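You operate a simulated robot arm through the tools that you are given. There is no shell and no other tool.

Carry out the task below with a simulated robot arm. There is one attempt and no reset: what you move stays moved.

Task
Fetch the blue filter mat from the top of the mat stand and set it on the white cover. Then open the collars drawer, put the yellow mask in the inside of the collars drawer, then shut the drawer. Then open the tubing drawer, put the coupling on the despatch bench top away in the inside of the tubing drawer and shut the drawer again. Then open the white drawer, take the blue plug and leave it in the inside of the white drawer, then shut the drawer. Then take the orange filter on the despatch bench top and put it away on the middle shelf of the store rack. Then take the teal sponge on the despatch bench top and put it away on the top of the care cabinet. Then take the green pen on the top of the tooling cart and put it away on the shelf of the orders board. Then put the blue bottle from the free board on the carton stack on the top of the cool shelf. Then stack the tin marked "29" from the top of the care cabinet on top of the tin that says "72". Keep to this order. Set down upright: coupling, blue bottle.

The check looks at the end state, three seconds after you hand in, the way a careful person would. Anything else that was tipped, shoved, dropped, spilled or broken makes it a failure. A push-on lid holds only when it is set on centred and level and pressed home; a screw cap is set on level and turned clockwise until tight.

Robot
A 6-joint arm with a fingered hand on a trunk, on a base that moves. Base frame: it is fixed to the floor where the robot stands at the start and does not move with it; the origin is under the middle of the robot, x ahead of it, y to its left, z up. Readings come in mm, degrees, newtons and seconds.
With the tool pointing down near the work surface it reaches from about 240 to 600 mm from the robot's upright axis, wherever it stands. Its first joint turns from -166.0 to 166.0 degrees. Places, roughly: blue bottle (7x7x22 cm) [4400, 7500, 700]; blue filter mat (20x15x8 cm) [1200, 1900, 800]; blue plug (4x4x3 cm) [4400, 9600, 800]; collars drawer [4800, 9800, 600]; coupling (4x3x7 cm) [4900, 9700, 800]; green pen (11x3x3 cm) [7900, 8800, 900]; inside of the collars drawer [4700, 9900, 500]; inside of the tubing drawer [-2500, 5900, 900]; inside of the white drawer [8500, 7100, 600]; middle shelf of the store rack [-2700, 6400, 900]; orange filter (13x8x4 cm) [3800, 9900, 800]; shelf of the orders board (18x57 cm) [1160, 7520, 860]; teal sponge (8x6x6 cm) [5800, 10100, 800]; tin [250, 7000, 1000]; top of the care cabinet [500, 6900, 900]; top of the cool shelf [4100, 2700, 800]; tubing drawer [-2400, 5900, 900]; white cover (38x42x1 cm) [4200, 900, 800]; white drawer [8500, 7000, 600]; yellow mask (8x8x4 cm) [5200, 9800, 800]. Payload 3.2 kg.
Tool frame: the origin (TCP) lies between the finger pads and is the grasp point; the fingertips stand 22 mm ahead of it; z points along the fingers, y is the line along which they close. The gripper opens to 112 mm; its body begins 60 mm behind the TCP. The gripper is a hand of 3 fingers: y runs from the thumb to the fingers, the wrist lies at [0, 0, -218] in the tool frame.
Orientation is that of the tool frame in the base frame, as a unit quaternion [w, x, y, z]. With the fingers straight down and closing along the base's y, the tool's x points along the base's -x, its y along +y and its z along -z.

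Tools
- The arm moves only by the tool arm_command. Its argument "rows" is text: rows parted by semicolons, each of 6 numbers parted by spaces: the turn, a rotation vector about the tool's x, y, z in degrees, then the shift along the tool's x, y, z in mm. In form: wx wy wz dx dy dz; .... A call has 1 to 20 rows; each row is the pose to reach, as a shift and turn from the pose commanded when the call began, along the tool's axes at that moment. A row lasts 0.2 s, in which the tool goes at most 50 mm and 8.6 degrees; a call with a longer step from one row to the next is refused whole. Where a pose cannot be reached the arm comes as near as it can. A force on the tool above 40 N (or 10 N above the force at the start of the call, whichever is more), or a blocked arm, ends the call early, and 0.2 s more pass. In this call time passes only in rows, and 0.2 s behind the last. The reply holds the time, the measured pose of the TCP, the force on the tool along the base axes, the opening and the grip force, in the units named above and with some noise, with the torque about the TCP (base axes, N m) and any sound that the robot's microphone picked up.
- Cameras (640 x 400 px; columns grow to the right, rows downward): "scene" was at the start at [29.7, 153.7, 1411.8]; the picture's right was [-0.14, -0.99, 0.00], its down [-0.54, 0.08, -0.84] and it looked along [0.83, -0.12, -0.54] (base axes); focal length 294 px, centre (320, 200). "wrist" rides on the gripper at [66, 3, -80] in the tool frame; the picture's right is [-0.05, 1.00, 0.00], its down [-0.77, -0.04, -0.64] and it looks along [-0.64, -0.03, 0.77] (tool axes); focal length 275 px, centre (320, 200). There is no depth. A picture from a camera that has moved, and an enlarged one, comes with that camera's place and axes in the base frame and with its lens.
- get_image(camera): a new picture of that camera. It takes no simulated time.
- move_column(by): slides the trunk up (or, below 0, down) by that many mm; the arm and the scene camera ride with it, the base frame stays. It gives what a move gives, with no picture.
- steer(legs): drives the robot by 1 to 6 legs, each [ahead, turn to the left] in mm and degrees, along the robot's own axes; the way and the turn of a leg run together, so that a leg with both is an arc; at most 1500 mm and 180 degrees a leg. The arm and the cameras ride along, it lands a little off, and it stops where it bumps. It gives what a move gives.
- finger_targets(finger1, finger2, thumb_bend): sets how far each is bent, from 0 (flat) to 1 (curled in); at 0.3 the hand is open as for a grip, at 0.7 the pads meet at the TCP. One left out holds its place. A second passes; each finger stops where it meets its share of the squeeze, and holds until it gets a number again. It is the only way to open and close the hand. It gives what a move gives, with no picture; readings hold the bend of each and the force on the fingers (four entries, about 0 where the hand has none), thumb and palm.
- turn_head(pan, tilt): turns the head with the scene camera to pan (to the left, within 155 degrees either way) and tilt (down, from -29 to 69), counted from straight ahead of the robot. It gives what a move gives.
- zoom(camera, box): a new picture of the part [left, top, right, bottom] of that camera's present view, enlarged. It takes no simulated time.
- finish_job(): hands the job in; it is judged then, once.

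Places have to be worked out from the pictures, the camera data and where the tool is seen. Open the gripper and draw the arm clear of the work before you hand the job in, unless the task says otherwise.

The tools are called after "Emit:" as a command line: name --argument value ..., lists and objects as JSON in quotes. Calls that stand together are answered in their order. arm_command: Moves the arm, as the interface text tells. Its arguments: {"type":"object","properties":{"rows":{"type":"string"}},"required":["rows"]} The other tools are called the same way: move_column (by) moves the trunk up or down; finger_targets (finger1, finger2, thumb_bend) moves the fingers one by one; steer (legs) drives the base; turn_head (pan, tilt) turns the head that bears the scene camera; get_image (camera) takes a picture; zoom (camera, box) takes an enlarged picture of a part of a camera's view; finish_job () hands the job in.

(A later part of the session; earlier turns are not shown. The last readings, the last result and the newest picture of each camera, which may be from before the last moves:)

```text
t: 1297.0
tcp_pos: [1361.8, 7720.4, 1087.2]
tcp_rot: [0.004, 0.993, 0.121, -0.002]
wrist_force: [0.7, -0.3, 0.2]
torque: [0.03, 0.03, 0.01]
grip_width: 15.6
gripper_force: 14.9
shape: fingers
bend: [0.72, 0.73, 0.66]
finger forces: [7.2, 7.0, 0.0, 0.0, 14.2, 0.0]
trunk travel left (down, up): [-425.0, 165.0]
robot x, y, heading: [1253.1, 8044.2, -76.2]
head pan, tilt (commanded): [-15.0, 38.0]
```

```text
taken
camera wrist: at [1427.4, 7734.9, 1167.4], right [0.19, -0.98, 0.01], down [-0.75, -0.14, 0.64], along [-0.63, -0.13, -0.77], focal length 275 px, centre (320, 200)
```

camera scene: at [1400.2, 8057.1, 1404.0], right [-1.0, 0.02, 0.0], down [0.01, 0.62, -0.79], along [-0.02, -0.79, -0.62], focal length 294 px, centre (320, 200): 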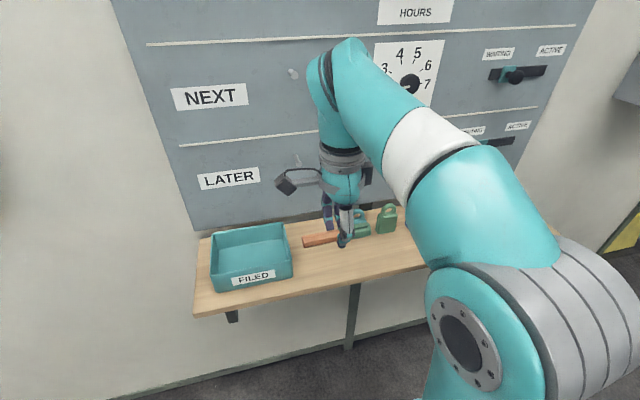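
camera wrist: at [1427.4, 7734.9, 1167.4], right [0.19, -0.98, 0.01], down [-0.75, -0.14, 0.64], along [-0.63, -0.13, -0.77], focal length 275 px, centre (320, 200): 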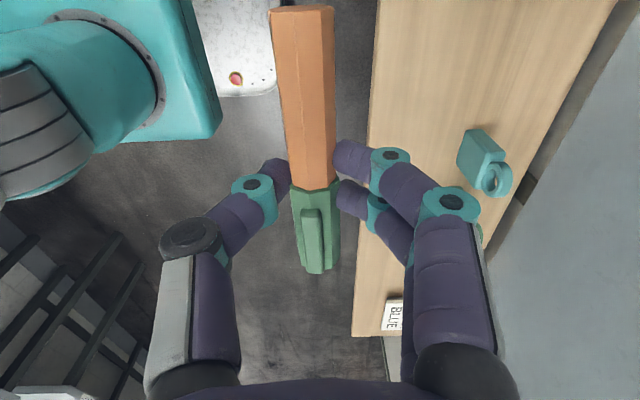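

The shelf (top z ≈ 860) has two tags at the back; the front strip by x ≈ 1320 is free. I move the pen over (1321,7606) and descend to z ≈ 960.

Emit:
arm_command --rows "0 0 0 -8 12 15; 0 0 0 -17 25 31; 0 0 0 -25 38 47; 0 0 0 -34 51 63; 0 0 0 -42 63 80; 0 0 0 -50 76 96; 0 0 0 -59 89 112; 0 0 0 -67 101 127; 0 0 0 -67 101 127"

Emit:
get_image --camera "wrist"

Emit:
get_image --camera "scene"

```text
t: 1299.0
tcp_pos: [1319.8, 7605.0, 962.0]
tcp_rot: [0.004, 0.993, 0.121, -0.002]
wrist_force: [0.6, 0.1, 0.4]
torque: [-0.02, -0.02, 0.03]
grip_width: 15.5
gripper_force: 14.7
shape: fingers
bend: [0.73, 0.73, 0.66]
finger forces: [7.1, 7.2, 0.1, 0.0, 14.3, 0.0]
trunk travel left (down, up): [-425.0, 165.0]
robot x, y, heading: [1249.2, 8047.2, -76.4]
head pan, tilt (commanded): [-15.0, 38.0]
```

```text
taken
camera wrist: at [1385.2, 7618.4, 1041.4], right [0.19, -0.98, 0.01], down [-0.75, -0.14, 0.64], along [-0.63, -0.13, -0.77], focal length 275 px, centre (320, 200)
```

wrist: 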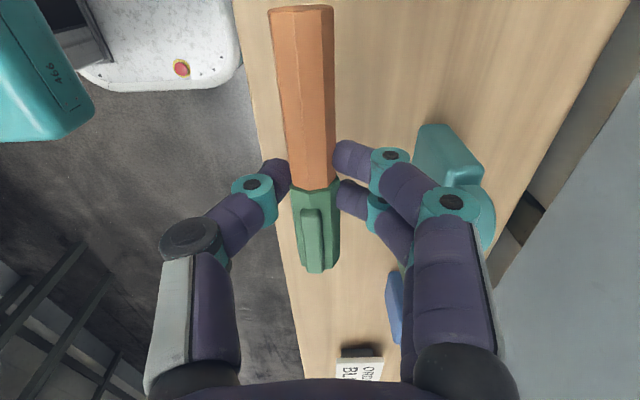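

```text
taken
camera scene: at [1400.2, 8057.0, 1404.0], right [-1.0, 0.02, 0.0], down [0.01, 0.62, -0.79], along [-0.02, -0.79, -0.62], focal length 294 px, centre (320, 200)
```

scene: 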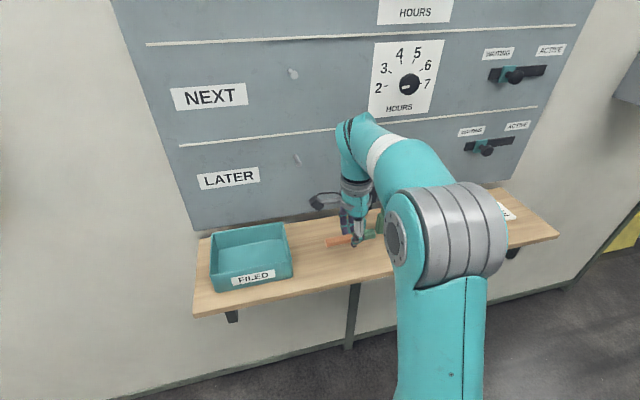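

The teal tag is close to the fingers' opening path, so I shift 35 mm east (away from it) and 3 mm forward, then lower most of the way.

Emit:
arm_command --rows "0 0 0 12 -1 0; 0 0 0 24 -2 0; 0 0 0 35 -3 5; 0 0 0 35 -3 25; 0 0 0 35 -3 45; 0 0 0 35 -3 62; 0 0 0 35 -3 62"

Emit:
get_image --camera "wrist"

Emit:
zoom --camera "scene" --box '[190, 180, 450, 330]'

```text
t: 1300.6
tcp_pos: [1354.0, 7616.5, 899.2]
tcp_rot: [0.004, 0.993, 0.119, -0.002]
wrist_force: [-1.0, 0.1, -0.6]
torque: [0.0, 0.01, 0.06]
grip_width: 15.5
gripper_force: 14.1
shape: fingers
bend: [0.73, 0.73, 0.66]
finger forces: [7.0, 7.2, 0.0, 0.1, 14.3, 0.1]
trunk travel left (down, up): [-425.0, 165.0]
robot x, y, heading: [1253.1, 8042.8, -76.3]
head pan, tilt (commanded): [-15.0, 38.0]
```

```text
taken
camera wrist: at [1419.0, 7629.7, 978.9], right [0.19, -0.98, 0.01], down [-0.75, -0.14, 0.64], along [-0.63, -0.13, -0.77], focal length 275 px, centre (320, 200)
```

wrist: 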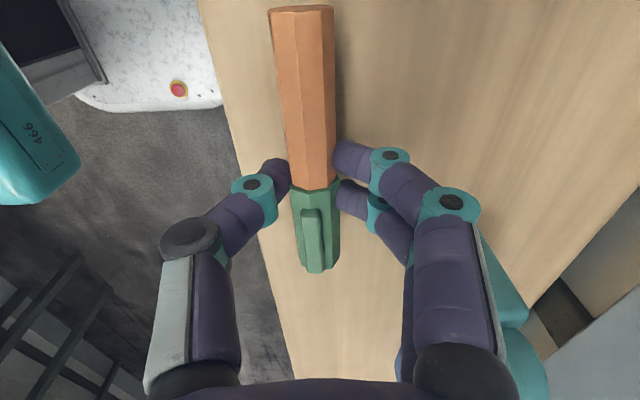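

```text
2.46 times, centred on (320, 255) of scene
camera zoom: at [1400.2, 8057.1, 1403.9], right [-1.0, 0.02, 0.0], down [0.01, 0.62, -0.79], along [-0.02, -0.79, -0.62], focal length 722 px, centre (320, 65)
```

zoom: 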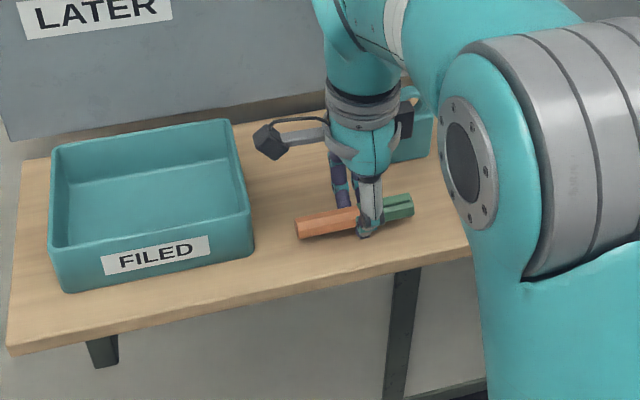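

The pen is placed well between tray and tags. I lower the last ~16 mm in small steps.

Emit:
arm_command --rows "0 0 0 0 0 4; 0 0 0 0 0 8; 0 0 0 0 0 8"

Emit:
arm_command --rows "0 0 0 0 0 2; 0 0 0 0 0 5; 0 0 0 0 0 5"

Emit:
arm_command --rows "0 0 0 0 0 2; 0 0 0 0 0 4; 0 0 0 0 0 4"

Emit:
zoom --camera "scene" --box '[190, 180, 450, 330]'

```text
t: 1301.4
tcp_pos: [1352.8, 7617.4, 892.0]
tcp_rot: [0.003, 0.993, 0.12, -0.003]
wrist_force: [1.3, 0.2, -0.1]
torque: [0.02, -0.01, 0.01]
grip_width: 15.5
gripper_force: 14.6
shape: fingers
bend: [0.73, 0.73, 0.66]
finger forces: [7.1, 7.2, 0.1, 0.0, 14.4, 0.0]
trunk travel left (down, up): [-425.0, 165.0]
robot x, y, heading: [1251.3, 8045.2, -76.1]
head pan, tilt (commanded): [-15.0, 38.0]
```

```text
t: 1302.2
tcp_pos: [1353.8, 7617.3, 887.3]
tcp_rot: [0.004, 0.993, 0.12, -0.002]
wrist_force: [-0.6, 0.3, -0.3]
torque: [0.03, 0.01, -0.02]
grip_width: 15.8
gripper_force: 14.2
shape: fingers
bend: [0.73, 0.73, 0.66]
finger forces: [7.2, 7.1, 0.0, 0.1, 14.3, 0.1]
trunk travel left (down, up): [-425.0, 165.0]
robot x, y, heading: [1253.9, 8043.9, -76.1]
head pan, tilt (commanded): [-15.0, 38.0]
```

```text
t: 1303.0
tcp_pos: [1353.5, 7618.9, 884.2]
tcp_rot: [0.004, 0.993, 0.121, -0.002]
wrist_force: [0.1, 0.0, 22.2]
torque: [0.23, 0.04, 0.02]
grip_width: 15.4
gripper_force: 23.0
shape: fingers
bend: [0.73, 0.73, 0.68]
finger forces: [10.0, 9.9, 0.1, 0.0, 25.9, 0.0]
trunk travel left (down, up): [-425.0, 165.0]
robot x, y, heading: [1256.0, 8049.2, -76.1]
head pan, tilt (commanded): [-15.0, 38.0]
```

```text
2.46 times, centred on (320, 255) of scene
camera zoom: at [1399.8, 8058.7, 1404.3], right [-1.0, 0.02, 0.0], down [0.01, 0.61, -0.79], along [-0.02, -0.79, -0.61], focal length 722 px, centre (320, 65)
```

zoom: 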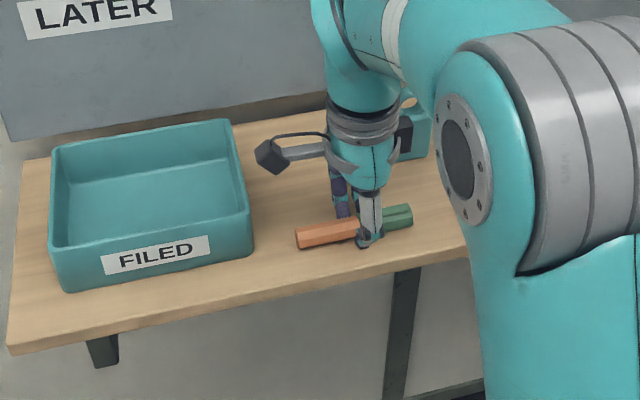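

Contact. I ease up 2 mm and open the fingers slightly, then lift.

Emit:
arm_command --rows "0 0 0 0 0 -2.5; 0 0 0 0 0 -2.5"

Emit:
finger_targets --finger1 0.55 --finger2 0.55 --thumb_bend 0.55

Emit:
get_image --camera "wrist"

```text
t: 1303.6
tcp_pos: [1353.7, 7616.2, 885.7]
tcp_rot: [0.002, 0.993, 0.12, -0.003]
wrist_force: [0.6, -0.1, 4.8]
torque: [0.01, -0.01, -0.01]
grip_width: 15.6
gripper_force: 15.5
shape: fingers
bend: [0.73, 0.73, 0.68]
finger forces: [8.1, 8.0, 0.0, 0.0, 15.3, 0.0]
trunk travel left (down, up): [-425.0, 165.0]
robot x, y, heading: [1252.6, 8047.5, -76.1]
head pan, tilt (commanded): [-15.0, 38.0]
```

```text
t: 1304.6
tcp_pos: [1353.6, 7617.8, 887.1]
tcp_rot: [0.005, 0.993, 0.12, -0.002]
wrist_force: [0.8, -2.7, 23.2]
torque: [-0.1, -0.06, 0.0]
grip_width: 28.5
gripper_force: 11.9
shape: fingers
bend: [0.59, 0.58, 0.59]
finger forces: [6.5, 5.6, 0.1, 0.0, 11.1, 0.0]
trunk travel left (down, up): [-425.0, 165.0]
robot x, y, heading: [1255.2, 8046.2, -76.4]
head pan, tilt (commanded): [-15.0, 38.0]
```

```text
taken
camera wrist: at [1418.4, 7632.0, 966.3], right [0.19, -0.98, 0.01], down [-0.75, -0.14, 0.64], along [-0.63, -0.13, -0.77], focal length 275 px, centre (320, 200)
```

wrist: 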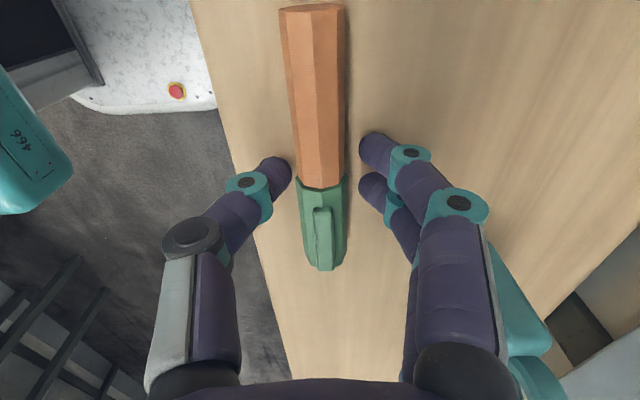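

The pen is free on the shelf. I lift straight up and withdraw.

Emit:
arm_command --rows "0 0 0 0 0 -8; 0 0 0 0 0 -25; 0 0 0 0 0 -55; 0 0 0 0 0 -95; 0 0 0 0 0 -140; 0 0 0 0 -10 -180; 0 0 0 0 -40 -200; 0 0 0 0 -80 -200; 0 0 0 0 -100 -200; 0 0 0 0 -100 -200"

Emit:
get_image --camera "wrist"

Emit:
get_image --camera "scene"

```text
t: 1306.8
tcp_pos: [1332.0, 7717.8, 1083.3]
tcp_rot: [0.004, 0.993, 0.12, -0.002]
wrist_force: [0.1, 0.3, 0.5]
torque: [0.03, 0.0, 0.01]
grip_width: 40.5
gripper_force: 0.1
shape: fingers
bend: [0.55, 0.55, 0.55]
finger forces: [0.1, 0.0, 0.0, 0.0, 0.0, 0.0]
trunk travel left (down, up): [-425.0, 165.0]
robot x, y, heading: [1252.5, 8043.3, -76.0]
head pan, tilt (commanded): [-15.0, 38.0]
```

```text
taken
camera wrist: at [1397.0, 7730.6, 1162.8], right [0.19, -0.98, 0.01], down [-0.75, -0.14, 0.64], along [-0.63, -0.13, -0.77], focal length 275 px, centre (320, 200)
```

wrist: 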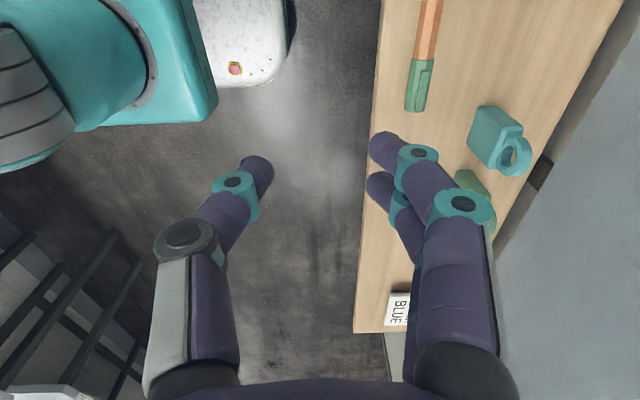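

```text
taken
camera scene: at [1400.2, 8057.1, 1403.9], right [-1.0, 0.02, 0.0], down [0.01, 0.62, -0.79], along [-0.02, -0.79, -0.62], focal length 294 px, centre (320, 200)
```

scene: 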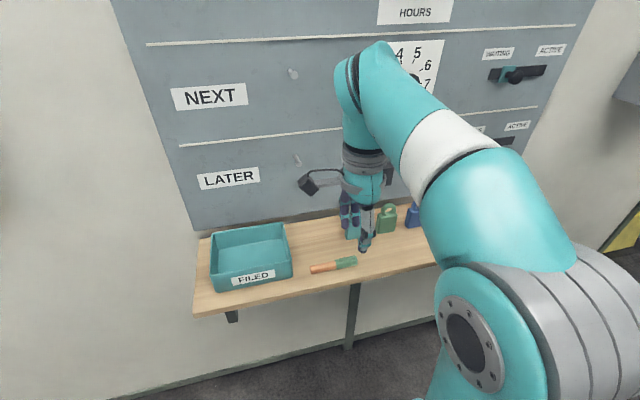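

The pen is in place on the orders board shelf. Next is the blue bottle on the carton stack; I drive east along the aisle to its north side.

Emit:
steer --legs '[[-60, 0], [0, 82], [1000, 0], [1000, 0], [940, 0], [0, -82]]'

Emit:
turn_head --pan 0 --tilt 35

Emit:
get_image --camera "scene"

```text
t: 1328.9
tcp_pos: [4253.7, 8054.0, 1083.1]
tcp_rot: [0.005, 0.993, 0.119, -0.002]
wrist_force: [0.5, 0.0, 0.0]
torque: [0.01, 0.03, 0.03]
grip_width: 40.4
gripper_force: 0.0
shape: fingers
bend: [0.55, 0.55, 0.55]
finger forces: [0.1, 0.1, 0.0, 0.1, 0.0, 0.1]
trunk travel left (down, up): [-425.0, 165.0]
robot x, y, heading: [4180.7, 8385.5, -76.7]
head pan, tilt (commanded): [-15.0, 38.0]
```

```text
t: 1329.7
tcp_pos: [4254.9, 8054.1, 1083.8]
tcp_rot: [0.004, 0.993, 0.119, -0.002]
wrist_force: [-0.3, -0.8, -0.1]
torque: [-0.03, 0.0, 0.03]
grip_width: 40.3
gripper_force: 0.0
shape: fingers
bend: [0.55, 0.55, 0.55]
finger forces: [0.0, 0.0, 0.1, 0.1, 0.0, 0.1]
trunk travel left (down, up): [-425.0, 165.0]
robot x, y, heading: [4179.1, 8381.1, -76.7]
head pan, tilt (commanded): [0.0, 35.0]
```

```text
taken
camera scene: at [4346.1, 8395.0, 1408.5], right [-0.97, -0.23, 0.0], down [-0.13, 0.56, -0.82], along [0.19, -0.8, -0.57], focal length 294 px, centre (320, 200)
```

scene: 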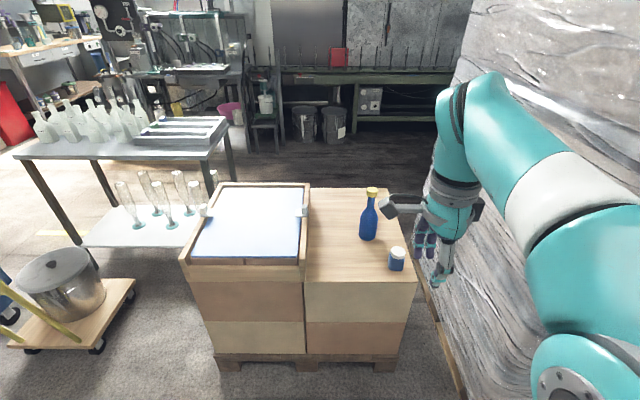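

The bottle stands on the bare wooden top of the right carton. I drive 330 mm nearer and measure it again.

Emit:
steer --legs '[[330, 0]]'

Emit:
turn_head --pan -5 --tilt 45

Emit:
get_image --camera "scene"

Emit:
get_image --camera "wrist"

```text
t: 1331.8
tcp_pos: [4332.1, 7735.1, 1084.5]
tcp_rot: [0.004, 0.993, 0.121, -0.002]
wrist_force: [0.2, -1.1, -0.1]
torque: [-0.01, 0.04, 0.0]
grip_width: 40.6
gripper_force: 0.1
shape: fingers
bend: [0.55, 0.55, 0.55]
finger forces: [0.1, 0.0, 0.1, 0.0, 0.1, 0.0]
trunk travel left (down, up): [-425.0, 165.0]
robot x, y, heading: [4252.6, 8064.3, -76.2]
head pan, tilt (commanded): [0.0, 35.0]
```

```text
t: 1332.6
tcp_pos: [4333.3, 7734.7, 1082.9]
tcp_rot: [0.004, 0.993, 0.122, -0.002]
wrist_force: [-0.2, -0.1, 0.1]
torque: [0.0, -0.03, 0.01]
grip_width: 40.3
gripper_force: 0.2
shape: fingers
bend: [0.55, 0.55, 0.55]
finger forces: [0.0, 0.0, 0.1, 0.0, 0.0, 0.0]
trunk travel left (down, up): [-425.0, 165.0]
robot x, y, heading: [4253.2, 8060.7, -76.1]
head pan, tilt (commanded): [-5.0, 45.0]
```

```text
taken
camera scene: at [4415.1, 8081.3, 1393.7], right [-0.99, -0.15, 0.0], down [-0.11, 0.7, -0.71], along [0.11, -0.7, -0.71], focal length 294 px, centre (320, 200)
```

scene: 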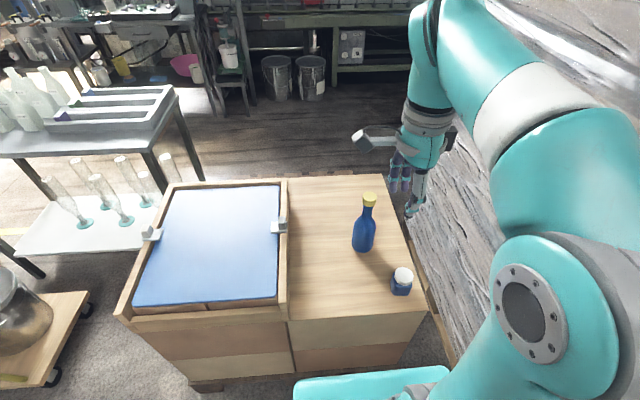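

```text
taken
camera wrist: at [4398.1, 7748.6, 1162.8], right [0.19, -0.98, 0.01], down [-0.75, -0.15, 0.64], along [-0.63, -0.13, -0.77], focal length 275 px, centre (320, 200)
```

wrist: 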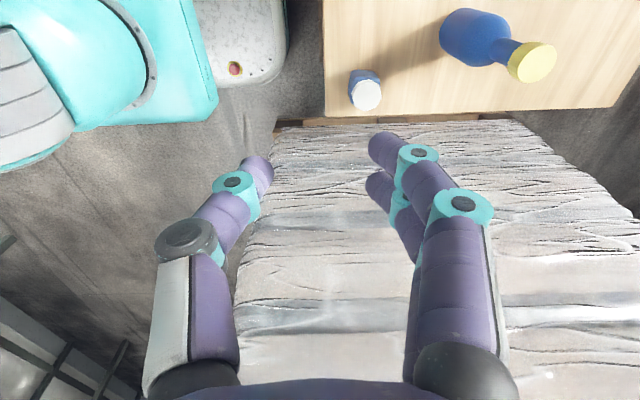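

The bottle is at about (4368,7523), base z ≈ 640, top ≈ 860. I zoom to see its neck.

Emit:
zoom --camera "scene" --box '[320, 170, 430, 310]'

```text
2.86 times, centred on (375, 240) of scene
camera zoom: at [4415.1, 8081.3, 1393.7], right [-0.99, -0.15, 0.0], down [-0.11, 0.7, -0.71], along [0.11, -0.7, -0.71], focal length 838 px, centre (163, 86)
```

zoom: 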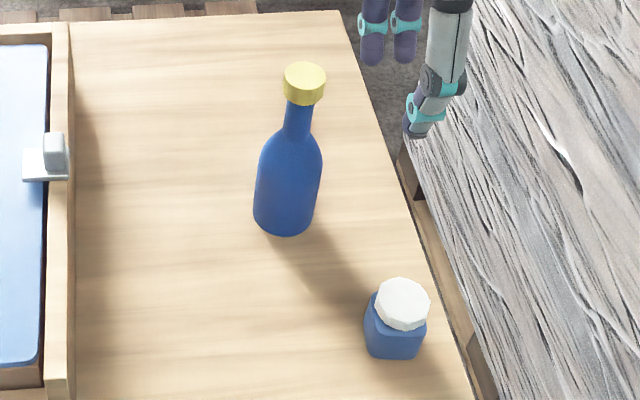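

The cap is wider than the neck, so gripping the neck below the cap (z ≈ 815) is safe. I open the hand and move over the bottle.

Emit:
finger_targets --finger1 0.4 --finger2 0.4 --thumb_bend 0.4

Emit:
arm_command --rows "0 0 0 -2 24 14; 0 0 0 -4 48 28; 0 0 0 -7 72 42; 0 0 0 -9 96 56; 0 0 0 -11 120 70; 0 0 0 -13 145 84; 0 0 0 -15 170 98; 0 0 0 -17 194 112; 0 0 0 -17.5 213.7 120; 0 0 0 -17.5 213.7 120"

Emit:
get_image --camera "wrist"

Emit:
get_image --camera "scene"

```text
t: 1333.6
tcp_pos: [4333.5, 7734.4, 1082.2]
tcp_rot: [0.003, 0.993, 0.121, -0.002]
wrist_force: [0.3, -0.2, 1.1]
torque: [-0.01, 0.03, -0.03]
grip_width: 83.2
gripper_force: 0.1
shape: fingers
bend: [0.4, 0.4, 0.4]
finger forces: [0.1, 0.0, 0.0, 0.0, 0.0, 0.0]
trunk travel left (down, up): [-425.0, 165.0]
robot x, y, heading: [4254.6, 8063.5, -76.4]
head pan, tilt (commanded): [-5.0, 45.0]
```

```text
t: 1335.8
tcp_pos: [4369.0, 7520.6, 964.5]
tcp_rot: [0.004, 0.993, 0.121, -0.003]
wrist_force: [-0.4, -0.6, -0.2]
torque: [0.02, 0.04, 0.01]
grip_width: 83.2
gripper_force: 0.1
shape: fingers
bend: [0.4, 0.4, 0.4]
finger forces: [0.0, 0.1, 0.1, 0.1, 0.0, 0.0]
trunk travel left (down, up): [-425.0, 165.0]
robot x, y, heading: [4253.9, 8066.3, -76.2]
head pan, tilt (commanded): [-5.0, 45.0]
```

```text
taken
camera wrist: at [4434.0, 7535.1, 1044.0], right [0.19, -0.98, 0.01], down [-0.75, -0.15, 0.64], along [-0.63, -0.13, -0.77], focal length 275 px, centre (320, 200)
```

wrist: 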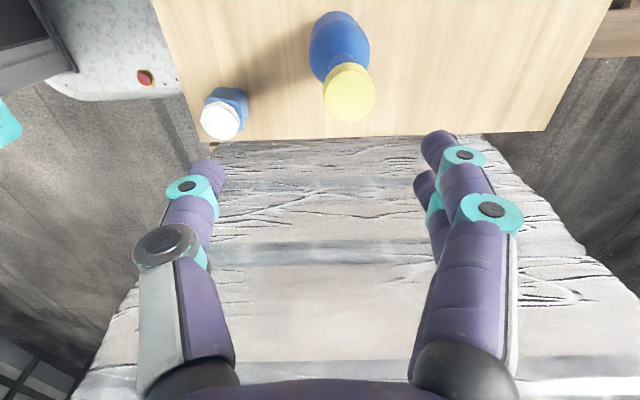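

```text
taken
camera scene: at [4415.1, 8081.2, 1393.7], right [-0.99, -0.15, 0.0], down [-0.11, 0.7, -0.71], along [0.11, -0.7, -0.71], focal length 294 px, centre (320, 200)
```

scene: 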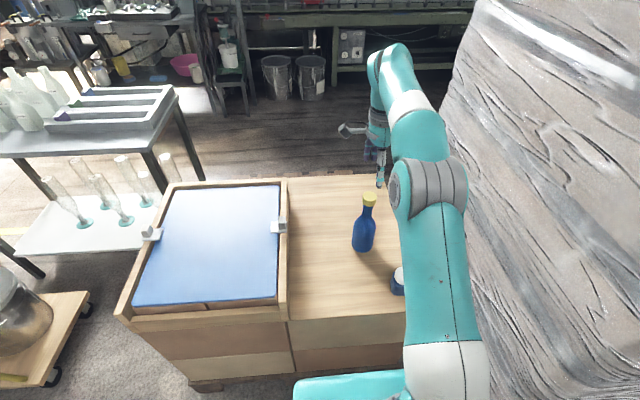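

The bottle is about 20 mm further away than I judged (≈(4375,7502), top ≈ 842). I shift and descend 60 mm, then look again.

Emit:
arm_command --rows "0 0 0 0 10 15; 0 0 0 1 20 30; 0 0 0 1 20 45; 0 0 0 1 20 60; 0 0 0 1 20 60"

Emit:
get_image --camera "wrist"

Emit:
zoom --camera "scene" --box '[320, 120, 430, 290]'

```text
t: 1337.0
tcp_pos: [4372.3, 7502.7, 905.2]
tcp_rot: [0.004, 0.993, 0.121, -0.002]
wrist_force: [-0.9, -0.1, 0.0]
torque: [0.02, -0.02, -0.02]
grip_width: 83.2
gripper_force: 0.0
shape: fingers
bend: [0.4, 0.4, 0.4]
finger forces: [0.0, 0.0, 0.0, 0.0, 0.0, 0.1]
trunk travel left (down, up): [-425.0, 165.0]
robot x, y, heading: [4254.8, 8061.8, -76.5]
head pan, tilt (commanded): [-5.0, 45.0]
```

```text
taken
camera wrist: at [4437.7, 7516.8, 985.1], right [0.19, -0.98, 0.01], down [-0.75, -0.15, 0.64], along [-0.63, -0.13, -0.77], focal length 275 px, centre (320, 200)
```

wrist: 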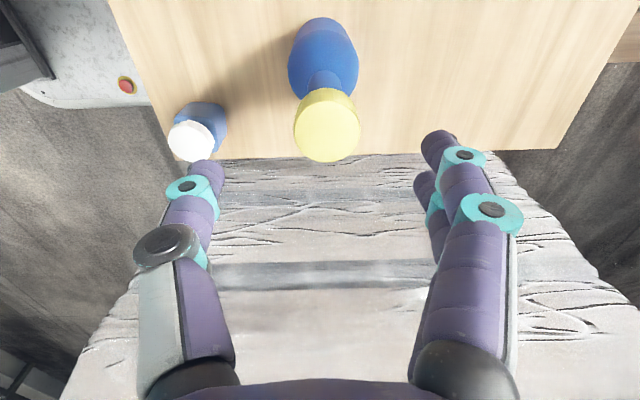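

```text
2.35 times, centred on (375, 205) of scene
camera zoom: at [4415.1, 8081.2, 1393.7], right [-0.99, -0.15, 0.0], down [-0.11, 0.7, -0.71], along [0.11, -0.7, -0.71], focal length 690 px, centre (191, 188)
```

zoom: 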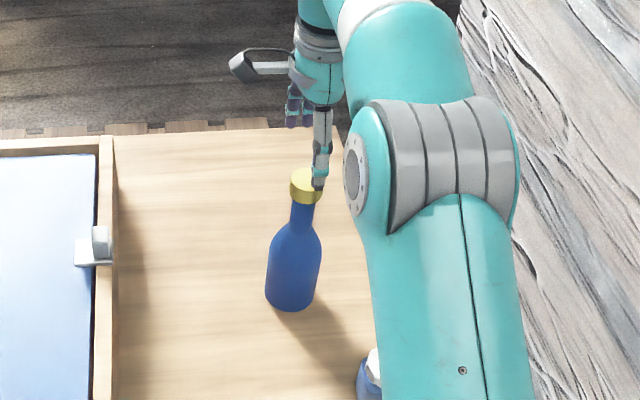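

Now aligned, with the cap top at z ≈ 842. I descend 100 mm so the pads are at the neck, just below the cap.

Emit:
arm_command --rows "0 0 0 0 2 20; 0 0 0 0 3 40; 0 0 0 0 4 60; 0 0 0 0 4 80; 0 0 0 0 4 100; 0 0 0 0 4 100"

Emit:
get_image --camera "wrist"

Emit:
zoom --camera "scene" --box '[320, 120, 430, 290]'

```text
t: 1338.4
tcp_pos: [4373.1, 7498.6, 804.8]
tcp_rot: [0.004, 0.993, 0.121, -0.003]
wrist_force: [0.3, -0.3, 0.8]
torque: [-0.01, -0.02, -0.01]
grip_width: 83.3
gripper_force: 0.1
shape: fingers
bend: [0.4, 0.4, 0.4]
finger forces: [0.1, 0.0, 0.0, 0.0, 0.1, 0.0]
trunk travel left (down, up): [-425.0, 165.0]
robot x, y, heading: [4256.1, 8062.9, -76.2]
head pan, tilt (commanded): [-5.0, 45.0]
```

```text
taken
camera wrist: at [4438.4, 7511.5, 883.7], right [0.19, -0.98, 0.01], down [-0.75, -0.15, 0.64], along [-0.63, -0.13, -0.77], focal length 275 px, centre (320, 200)
```

wrist: 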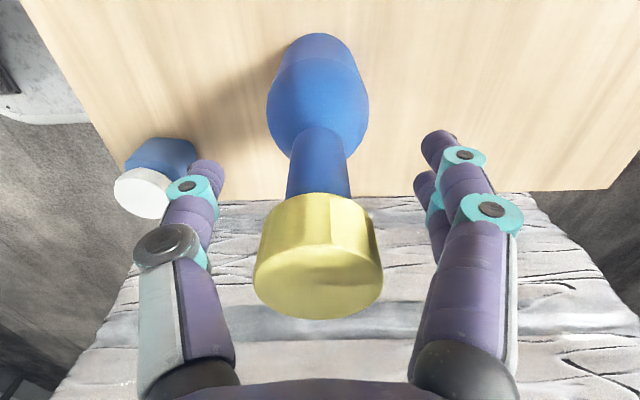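

```text
2.35 times, centred on (375, 205) of scene
camera zoom: at [4415.1, 8081.2, 1393.7], right [-0.99, -0.15, 0.0], down [-0.11, 0.7, -0.71], along [0.11, -0.7, -0.71], focal length 690 px, centre (191, 188)
```

zoom: 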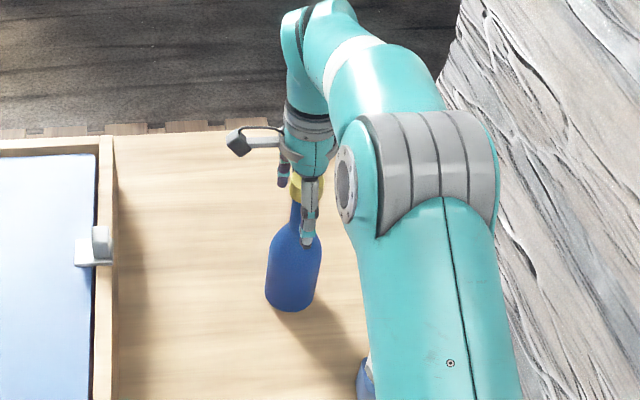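

The neck lies centred between the fingers, with the cap above. I close on the neck.

Emit:
finger_targets --finger1 0.7 --finger2 0.7 --thumb_bend 0.7

Emit:
get_image --camera "wrist"

```text
t: 1339.4
tcp_pos: [4372.7, 7497.5, 804.3]
tcp_rot: [0.004, 0.993, 0.121, -0.002]
wrist_force: [-0.2, -0.2, -0.4]
torque: [-0.05, 0.01, -0.02]
grip_width: 16.0
gripper_force: 7.4
shape: fingers
bend: [0.67, 0.62, 0.65]
finger forces: [1.6, 5.8, 0.0, 0.0, 7.5, 0.1]
trunk travel left (down, up): [-425.0, 165.0]
robot x, y, heading: [4254.4, 8063.9, -76.2]
head pan, tilt (commanded): [-5.0, 45.0]
```

```text
taken
camera wrist: at [4438.5, 7511.4, 883.8], right [0.19, -0.98, 0.01], down [-0.75, -0.15, 0.64], along [-0.63, -0.13, -0.77], focal length 275 px, centre (320, 200)
```

wrist: 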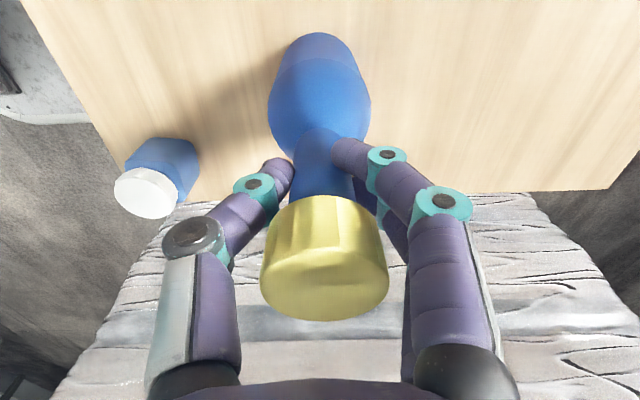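

The neck is slightly off to one finger; I reopen a little, shift 4 mm and close firmly.

Emit:
finger_targets --finger1 0.54 --finger2 0.54 --thumb_bend 0.54

Emit:
arm_command --rows "0 0 0 -2 0 0; 0 0 0 -5 0 0; 0 0 0 -5 0 0"

Emit:
finger_targets --finger1 0.78 --finger2 0.78 --thumb_bend 0.78

Emit:
get_image --camera "wrist"

```text
t: 1340.4
tcp_pos: [4373.2, 7496.8, 804.2]
tcp_rot: [0.003, 0.993, 0.121, -0.002]
wrist_force: [0.6, -0.9, 0.3]
torque: [0.01, -0.02, -0.01]
grip_width: 43.5
gripper_force: 0.0
shape: fingers
bend: [0.54, 0.54, 0.54]
finger forces: [0.1, 0.0, 0.0, 0.0, 0.0, 0.0]
trunk travel left (down, up): [-425.0, 165.0]
robot x, y, heading: [4254.0, 8057.1, -76.5]
head pan, tilt (commanded): [-5.0, 45.0]
```

```text
t: 1341.2
tcp_pos: [4367.6, 7496.4, 804.6]
tcp_rot: [0.004, 0.993, 0.121, -0.002]
wrist_force: [0.3, -0.3, -1.2]
torque: [-0.02, -0.01, -0.01]
grip_width: 43.2
gripper_force: 0.1
shape: fingers
bend: [0.54, 0.54, 0.54]
finger forces: [0.1, 0.1, 0.1, 0.0, 0.0, 0.0]
trunk travel left (down, up): [-425.0, 165.0]
robot x, y, heading: [4255.2, 8062.3, -76.2]
head pan, tilt (commanded): [-5.0, 45.0]
```

```text
t: 1342.2
tcp_pos: [4369.0, 7495.2, 805.2]
tcp_rot: [0.004, 0.993, 0.122, -0.002]
wrist_force: [0.2, -0.8, 0.4]
torque: [0.03, 0.03, 0.02]
grip_width: 19.0
gripper_force: 17.1
shape: fingers
bend: [0.66, 0.66, 0.66]
finger forces: [8.7, 9.0, 0.0, 0.0, 16.7, 0.1]
trunk travel left (down, up): [-425.0, 165.0]
robot x, y, heading: [4252.7, 8061.2, -76.2]
head pan, tilt (commanded): [-5.0, 45.0]
```

```text
taken
camera wrist: at [4433.5, 7509.8, 884.3], right [0.19, -0.98, 0.01], down [-0.75, -0.15, 0.64], along [-0.63, -0.13, -0.77], focal length 275 px, centre (320, 200)
```

wrist: 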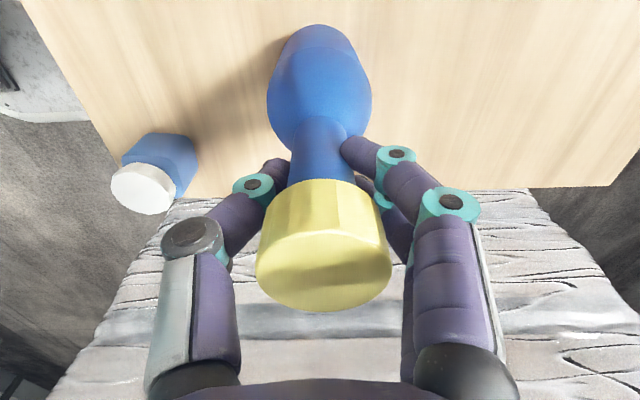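

Now a balanced grip (8.7/9.0/16.7 N). I lift the bottle slowly.

Emit:
arm_command --rows "0 0 0 0 0 -8; 0 0 0 0 0 -22; 0 0 0 0 0 -45; 0 0 0 0 0 -75; 0 0 0 0 0 -75"

Emit:
get_image --camera "wrist"

Emit:
zoom --camera "scene" --box '[300, 100, 440, 310]'

```text
t: 1343.4
tcp_pos: [4367.4, 7496.8, 879.7]
tcp_rot: [0.004, 0.993, 0.122, -0.002]
wrist_force: [0.5, 0.1, -4.7]
torque: [0.02, -0.02, 0.02]
grip_width: 19.0
gripper_force: 17.1
shape: fingers
bend: [0.66, 0.66, 0.66]
finger forces: [8.9, 9.1, 0.0, 0.0, 16.7, 0.0]
trunk travel left (down, up): [-425.0, 165.0]
robot x, y, heading: [4253.6, 8061.2, -76.5]
head pan, tilt (commanded): [-5.0, 45.0]
```

```text
taken
camera wrist: at [4433.7, 7510.0, 958.6], right [0.2, -0.98, 0.01], down [-0.75, -0.15, 0.64], along [-0.63, -0.13, -0.77], focal length 275 px, centre (320, 200)
```

wrist: 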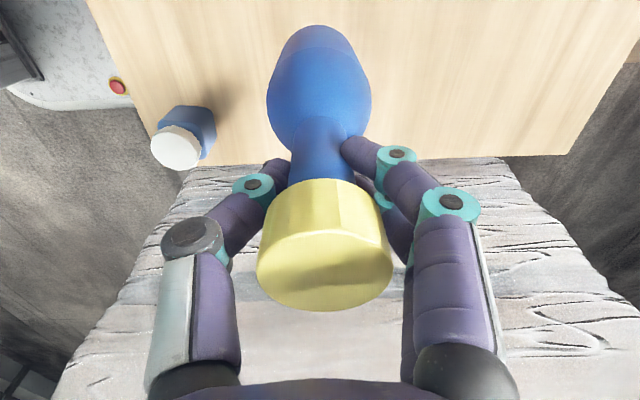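

```text
1.90 times, centred on (370, 205) of scene
camera zoom: at [4415.1, 8080.9, 1393.7], right [-0.99, -0.15, 0.0], down [-0.11, 0.7, -0.71], along [0.11, -0.7, -0.71], focal length 559 px, centre (225, 190)
```

zoom: 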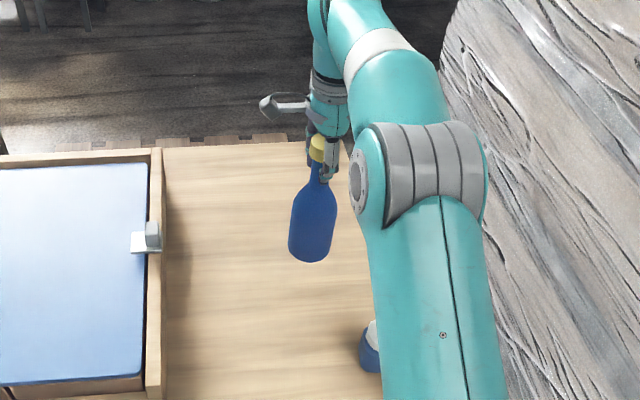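

The bottle hangs straight (about 0.5 kg). I raise it and draw it in gently.

Emit:
arm_command --rows "0 0 0 0 0 -20; 0 0 0 0 0 -45; 0 0 0 0 -5 -70; 0 0 0 3 -18 -95; 0 0 0 6 -36 -118; 0 0 0 10 -56 -138; 0 0 0 14 -78 -155; 0 0 0 18 -100 -170; 0 0 0 22 -123 -182; 0 0 0 26 -146 -192; 0 0 0 29 -168 -199; 0 0 0 32 -190 -203; 0 0 0 34 -208 -205; 0 0 0 35 -220 -205; 0 0 0 35 -225 -205; 0 0 0 35 -225 -205"

Emit:
get_image --camera "wrist"

```text
t: 1346.8
tcp_pos: [4348.5, 7725.9, 1082.5]
tcp_rot: [0.005, 0.993, 0.121, -0.002]
wrist_force: [0.2, 0.0, -3.3]
torque: [0.0, 0.01, -0.01]
grip_width: 19.0
gripper_force: 17.7
shape: fingers
bend: [0.66, 0.66, 0.66]
finger forces: [9.4, 9.4, 0.0, 0.1, 16.6, 0.0]
trunk travel left (down, up): [-425.0, 165.0]
robot x, y, heading: [4257.3, 8062.6, -76.1]
head pan, tilt (commanded): [-5.0, 45.0]
```

```text
taken
camera wrist: at [4414.4, 7739.7, 1162.0], right [0.19, -0.98, 0.01], down [-0.75, -0.15, 0.64], along [-0.63, -0.13, -0.77], focal length 275 px, centre (320, 200)
```

wrist: 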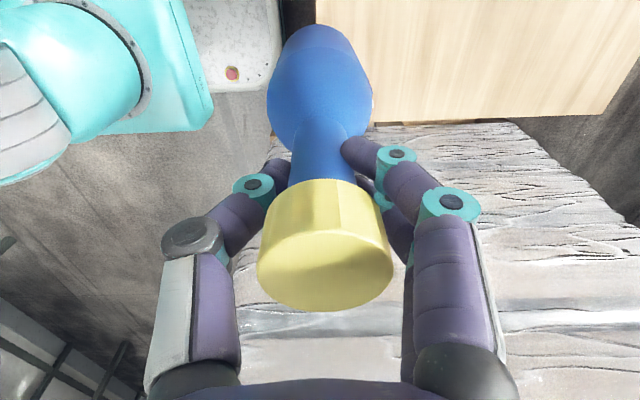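

The bottle is held steady. I start the long drive round to the cool shelf on the machine's south side.

Emit:
steer --legs '[[-330, 0], [0, 103.8], [1267, 0], [0, -28.4], [1000, 0], [650, 0]]'

```text
t: 1368.8
tcp_pos: [7323.6, 8904.0, 1083.1]
tcp_rot: [0.005, 0.719, 0.695, 0.001]
wrist_force: [-0.5, 0.5, -4.2]
torque: [0.02, 0.0, 0.01]
grip_width: 18.6
gripper_force: 17.1
shape: fingers
bend: [0.66, 0.66, 0.66]
finger forces: [9.3, 9.3, 0.0, 0.0, 16.2, 0.1]
trunk travel left (down, up): [-425.0, 165.0]
robot x, y, heading: [6972.1, 8907.2, -2.0]
head pan, tilt (commanded): [-5.0, 45.0]
```

Emit:
steer --legs '[[0, -72.3], [1150, 0], [1050, 0], [0, -6], [1000, 0], [960, 0]]'

```text
t: 1392.6
tcp_pos: [8007.9, 4547.7, 1083.2]
tcp_rot: [0.003, 0.996, 0.089, -0.002]
wrist_force: [-0.1, -0.5, -3.9]
torque: [0.01, -0.02, 0.02]
grip_width: 18.7
gripper_force: 17.4
shape: fingers
bend: [0.67, 0.66, 0.67]
finger forces: [9.3, 9.5, 0.1, 0.0, 16.2, 0.1]
trunk travel left (down, up): [-425.0, 165.0]
robot x, y, heading: [7934.7, 4893.9, -79.9]
head pan, tilt (commanded): [-5.0, 45.0]
```

I'm through the passage's upper part. I continue round the block's corner and west along the south aisle.

Emit:
steer --legs '[[1000, 0], [0, -61.3], [1000, 0], [680, 0], [0, -16.5], [1200, 0]]'

Emit:
turn_head --pan -25 --tilt 20

Emit:
get_image --camera "scene"

```text
t: 1415.1
tcp_pos: [5408.4, 2228.5, 1082.5]
tcp_rot: [0.001, 0.84, -0.543, -0.004]
wrist_force: [-0.2, -0.1, -2.8]
torque: [-0.01, 0.0, -0.01]
grip_width: 18.1
gripper_force: 17.5
shape: fingers
bend: [0.67, 0.66, 0.67]
finger forces: [9.3, 9.3, 0.1, 0.0, 16.0, 0.0]
trunk travel left (down, up): [-425.0, 165.0]
robot x, y, heading: [5724.5, 2383.1, -156.1]
head pan, tilt (commanded): [-5.0, 45.0]
```

```text
t: 1416.0
tcp_pos: [5408.2, 2228.8, 1081.4]
tcp_rot: [0.002, 0.84, -0.543, -0.005]
wrist_force: [0.3, 0.3, -3.6]
torque: [0.01, 0.02, 0.03]
grip_width: 18.3
gripper_force: 17.6
shape: fingers
bend: [0.67, 0.66, 0.67]
finger forces: [9.5, 9.3, 0.0, 0.0, 15.9, 0.1]
trunk travel left (down, up): [-425.0, 165.0]
robot x, y, heading: [5723.2, 2384.6, -156.0]
head pan, tilt (commanded): [-25.0, 20.0]
```

```text
taken
camera scene: at [5754.2, 2257.6, 1432.3], right [0.02, 1.0, 0.0], down [0.34, -0.01, -0.94], along [-0.94, 0.02, -0.34], focal length 294 px, centre (320, 200)
```

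scene: 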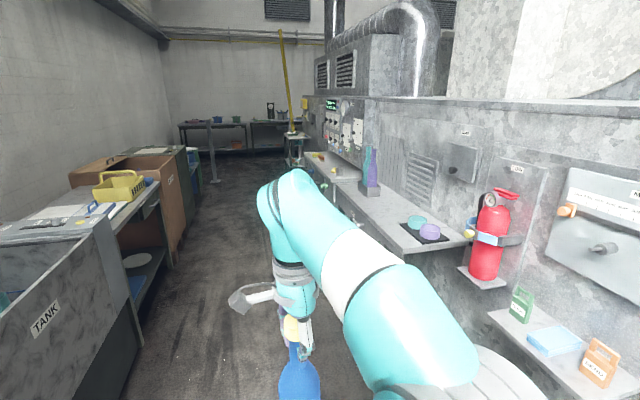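

The cool shelf is the bench on the right, with cups at its near end and bottles further on; the free middle is near (4100,2700). I drive to its front and face it.

Emit:
steer --legs '[[0, -8.3], [730, 0], [730, 0], [0, -91.7]]'

Emit:
turn_head --pan 0 --tilt 32

Emit:
get_image --camera "scene"

Emit:
get_image --camera "wrist"

```text
t: 1428.1
tcp_pos: [4220.0, 2339.7, 1083.5]
tcp_rot: [0.002, -0.116, 0.993, 0.003]
wrist_force: [0.4, 0.1, -3.1]
torque: [0.01, -0.04, 0.01]
grip_width: 18.1
gripper_force: 16.4
shape: fingers
bend: [0.67, 0.66, 0.67]
finger forces: [9.1, 9.0, 0.0, 0.0, 15.2, 0.1]
trunk travel left (down, up): [-425.0, 165.0]
robot x, y, heading: [4313.7, 1997.7, 103.2]
head pan, tilt (commanded): [-25.0, 20.0]
```

```text
t: 1429.0
tcp_pos: [4219.3, 2339.2, 1082.4]
tcp_rot: [0.002, -0.116, 0.993, 0.002]
wrist_force: [0.0, 0.3, -4.1]
torque: [-0.02, 0.0, -0.03]
grip_width: 18.2
gripper_force: 17.1
shape: fingers
bend: [0.67, 0.66, 0.67]
finger forces: [9.1, 9.0, 0.1, 0.1, 15.2, 0.0]
trunk travel left (down, up): [-425.0, 165.0]
robot x, y, heading: [4315.9, 2005.4, 103.1]
head pan, tilt (commanded): [0.0, 32.0]
```

```text
taken
camera scene: at [4145.0, 1992.5, 1413.2], right [0.97, 0.23, 0.0], down [0.12, -0.52, -0.85], along [-0.19, 0.83, -0.53], focal length 294 px, centre (320, 200)
```

scene: 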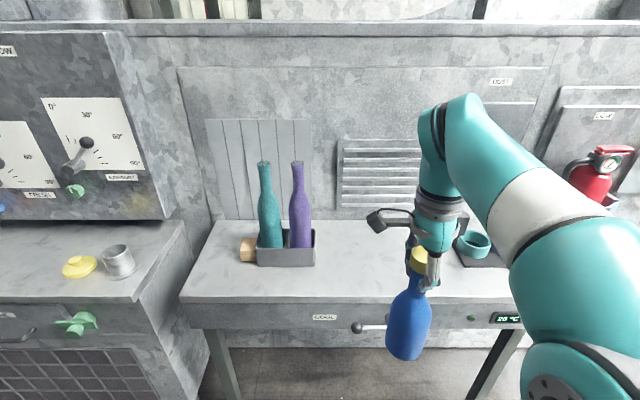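

```text
taken
camera wrist: at [4154.7, 2326.7, 1161.9], right [-0.18, 0.98, 0.01], down [0.76, 0.14, 0.64], along [0.63, 0.12, -0.77], focal length 275 px, centre (320, 200)
```

wrist: 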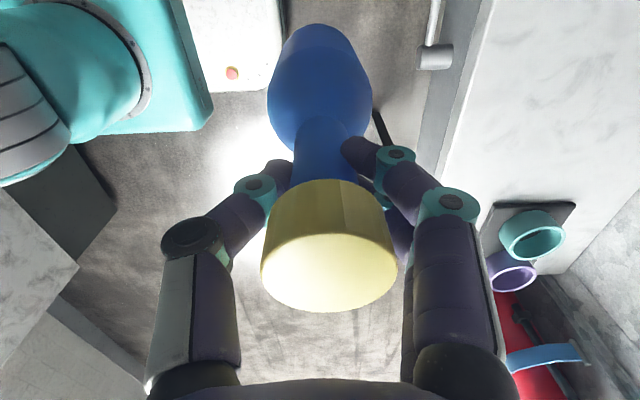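

The COOL bench top is at z ≈ 820, free between the bottle tray and the cups. I drive 150 mm nearer.

Emit:
steer --legs '[[150, 0]]'

Emit:
turn_head --pan 0 --tilt 40

Emit:
get_image --camera "scene"

```text
t: 1430.3
tcp_pos: [4186.9, 2485.3, 1082.0]
tcp_rot: [0.003, -0.114, 0.993, 0.004]
wrist_force: [0.0, -0.8, -4.2]
torque: [-0.03, -0.01, 0.02]
grip_width: 18.1
gripper_force: 16.9
shape: fingers
bend: [0.67, 0.66, 0.67]
finger forces: [9.3, 9.4, 0.0, 0.0, 15.8, 0.0]
trunk travel left (down, up): [-425.0, 165.0]
robot x, y, heading: [4279.6, 2145.7, 103.1]
head pan, tilt (commanded): [0.0, 32.0]
```

```text
t: 1431.0
tcp_pos: [4186.9, 2485.8, 1082.2]
tcp_rot: [0.003, -0.114, 0.994, 0.003]
wrist_force: [-0.1, 0.1, -3.6]
torque: [0.05, -0.03, -0.01]
grip_width: 18.0
gripper_force: 17.7
shape: fingers
bend: [0.67, 0.66, 0.67]
finger forces: [9.3, 9.4, 0.0, 0.0, 15.9, 0.1]
trunk travel left (down, up): [-425.0, 165.0]
robot x, y, heading: [4278.2, 2145.9, 103.0]
head pan, tilt (commanded): [0.0, 40.0]
```

```text
taken
camera scene: at [4112.1, 2133.8, 1401.0], right [0.97, 0.23, 0.0], down [0.14, -0.63, -0.77], along [-0.17, 0.75, -0.64], focal length 294 px, centre (320, 200)
```

scene: 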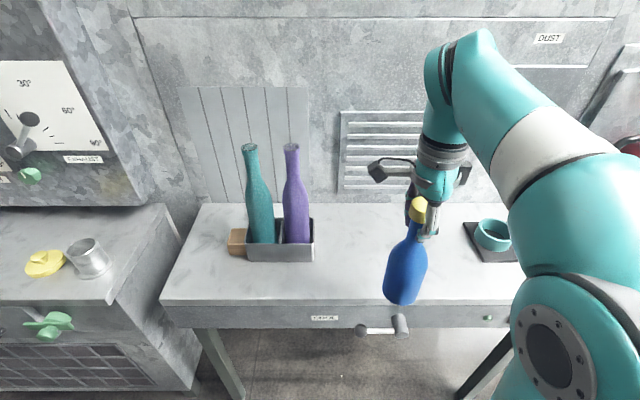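

I carry the bottle forward over the spot at about (4144,2630), lowering slightly.

Emit:
arm_command --rows "0 0 0 0 10 2; 0 0 0 1 26 5; 0 0 0 3 45 9; 0 0 0 4 65 14; 0 0 0 5 86 19; 0 0 0 6 106 24; 0 0 0 7 124 29; 0 0 0 8 138 33; 0 0 0 9 147 36; 0 0 0 9 150 38; 0 0 0 9 150 38"

Emit:
get_image --camera "scene"

Emit:
get_image --camera "wrist"

```text
t: 1433.4
tcp_pos: [4144.4, 2629.7, 1044.7]
tcp_rot: [0.003, -0.114, 0.994, 0.003]
wrist_force: [0.4, -0.5, -4.0]
torque: [0.02, -0.01, 0.05]
grip_width: 18.1
gripper_force: 17.4
shape: fingers
bend: [0.67, 0.66, 0.67]
finger forces: [9.5, 9.4, 0.1, 0.1, 15.8, 0.1]
trunk travel left (down, up): [-425.0, 165.0]
robot x, y, heading: [4275.7, 2145.1, 102.8]
head pan, tilt (commanded): [0.0, 40.0]
```

```text
taken
camera scene: at [4112.1, 2133.9, 1400.9], right [0.97, 0.23, 0.0], down [0.14, -0.63, -0.77], along [-0.17, 0.75, -0.64], focal length 294 px, centre (320, 200)
```

scene: 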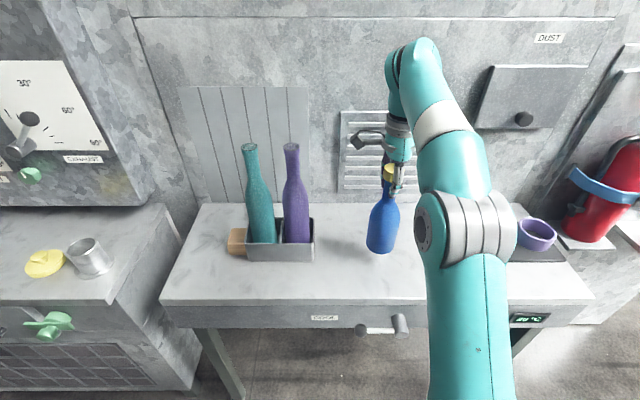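

```text
taken
camera wrist: at [4078.7, 2617.6, 1124.7], right [-0.18, 0.98, 0.01], down [0.76, 0.14, 0.64], along [0.63, 0.12, -0.77], focal length 275 px, centre (320, 200)
```

wrist: 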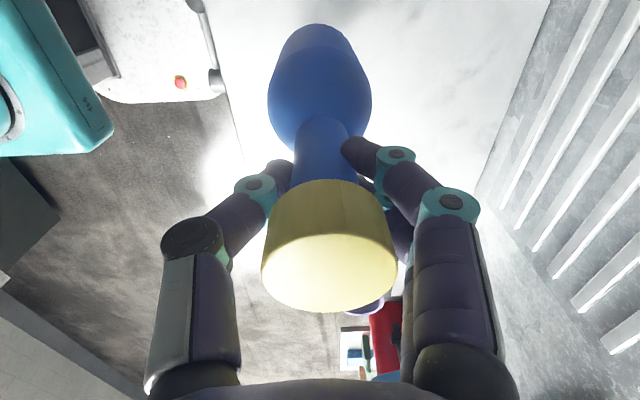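

The bottle is over the free spot. I lower it, the last part in small steps.

Emit:
arm_command --rows "0 0 0 0 0 8; 0 0 0 0 0 18; 0 0 0 0 0 28; 0 0 0 0 0 32; 0 0 0 0 0 32"

Emit:
arm_command --rows "0 0 0 0 0 2; 0 0 0 0 0 4; 0 0 0 0 0 4"

Emit:
arm_command --rows "0 0 0 0 0 2; 0 0 0 0 0 4; 0 0 0 0 0 4"

Emit:
zoom --camera "scene" --box '[300, 130, 480, 310]'

```text
t: 1434.6
tcp_pos: [4144.8, 2631.2, 1012.2]
tcp_rot: [0.002, -0.114, 0.994, 0.003]
wrist_force: [-0.5, -0.6, -4.5]
torque: [0.0, 0.0, -0.01]
grip_width: 18.0
gripper_force: 17.1
shape: fingers
bend: [0.67, 0.66, 0.67]
finger forces: [9.5, 9.5, 0.0, 0.0, 15.7, 0.0]
trunk travel left (down, up): [-425.0, 165.0]
robot x, y, heading: [4276.5, 2147.1, 103.3]
head pan, tilt (commanded): [0.0, 40.0]
```

```text
t: 1435.4
tcp_pos: [4145.4, 2630.3, 1009.3]
tcp_rot: [0.003, -0.114, 0.994, 0.003]
wrist_force: [0.5, 0.2, -4.5]
torque: [0.03, -0.01, 0.03]
grip_width: 18.1
gripper_force: 17.3
shape: fingers
bend: [0.67, 0.66, 0.67]
finger forces: [9.5, 9.4, 0.0, 0.0, 15.6, 0.0]
trunk travel left (down, up): [-425.0, 165.0]
robot x, y, heading: [4278.4, 2147.2, 102.8]
head pan, tilt (commanded): [0.0, 40.0]
```

```text
t: 1436.2
tcp_pos: [4146.0, 2629.6, 1004.9]
tcp_rot: [0.002, -0.115, 0.993, 0.003]
wrist_force: [0.3, -0.1, -5.0]
torque: [0.01, -0.01, 0.0]
grip_width: 17.9
gripper_force: 17.2
shape: fingers
bend: [0.67, 0.66, 0.67]
finger forces: [9.5, 9.5, 0.0, 0.0, 15.7, 0.0]
trunk travel left (down, up): [-425.0, 165.0]
robot x, y, heading: [4280.1, 2147.4, 102.9]
head pan, tilt (commanded): [0.0, 40.0]
```

```text
2.22 times, centred on (390, 220) of scene
camera zoom: at [4112.1, 2134.0, 1400.9], right [0.97, 0.23, 0.0], down [0.14, -0.63, -0.77], along [-0.17, 0.75, -0.64], focal length 652 px, centre (164, 156)
```

zoom: 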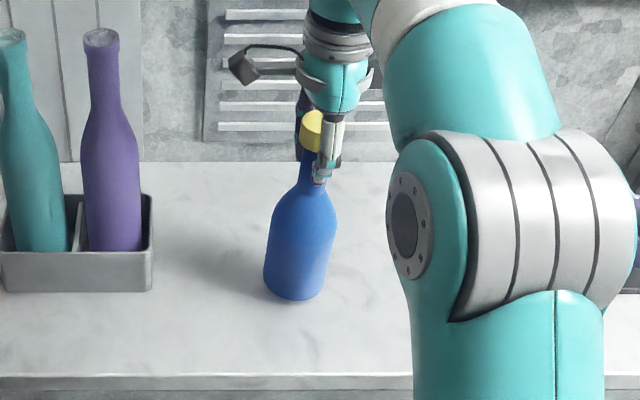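

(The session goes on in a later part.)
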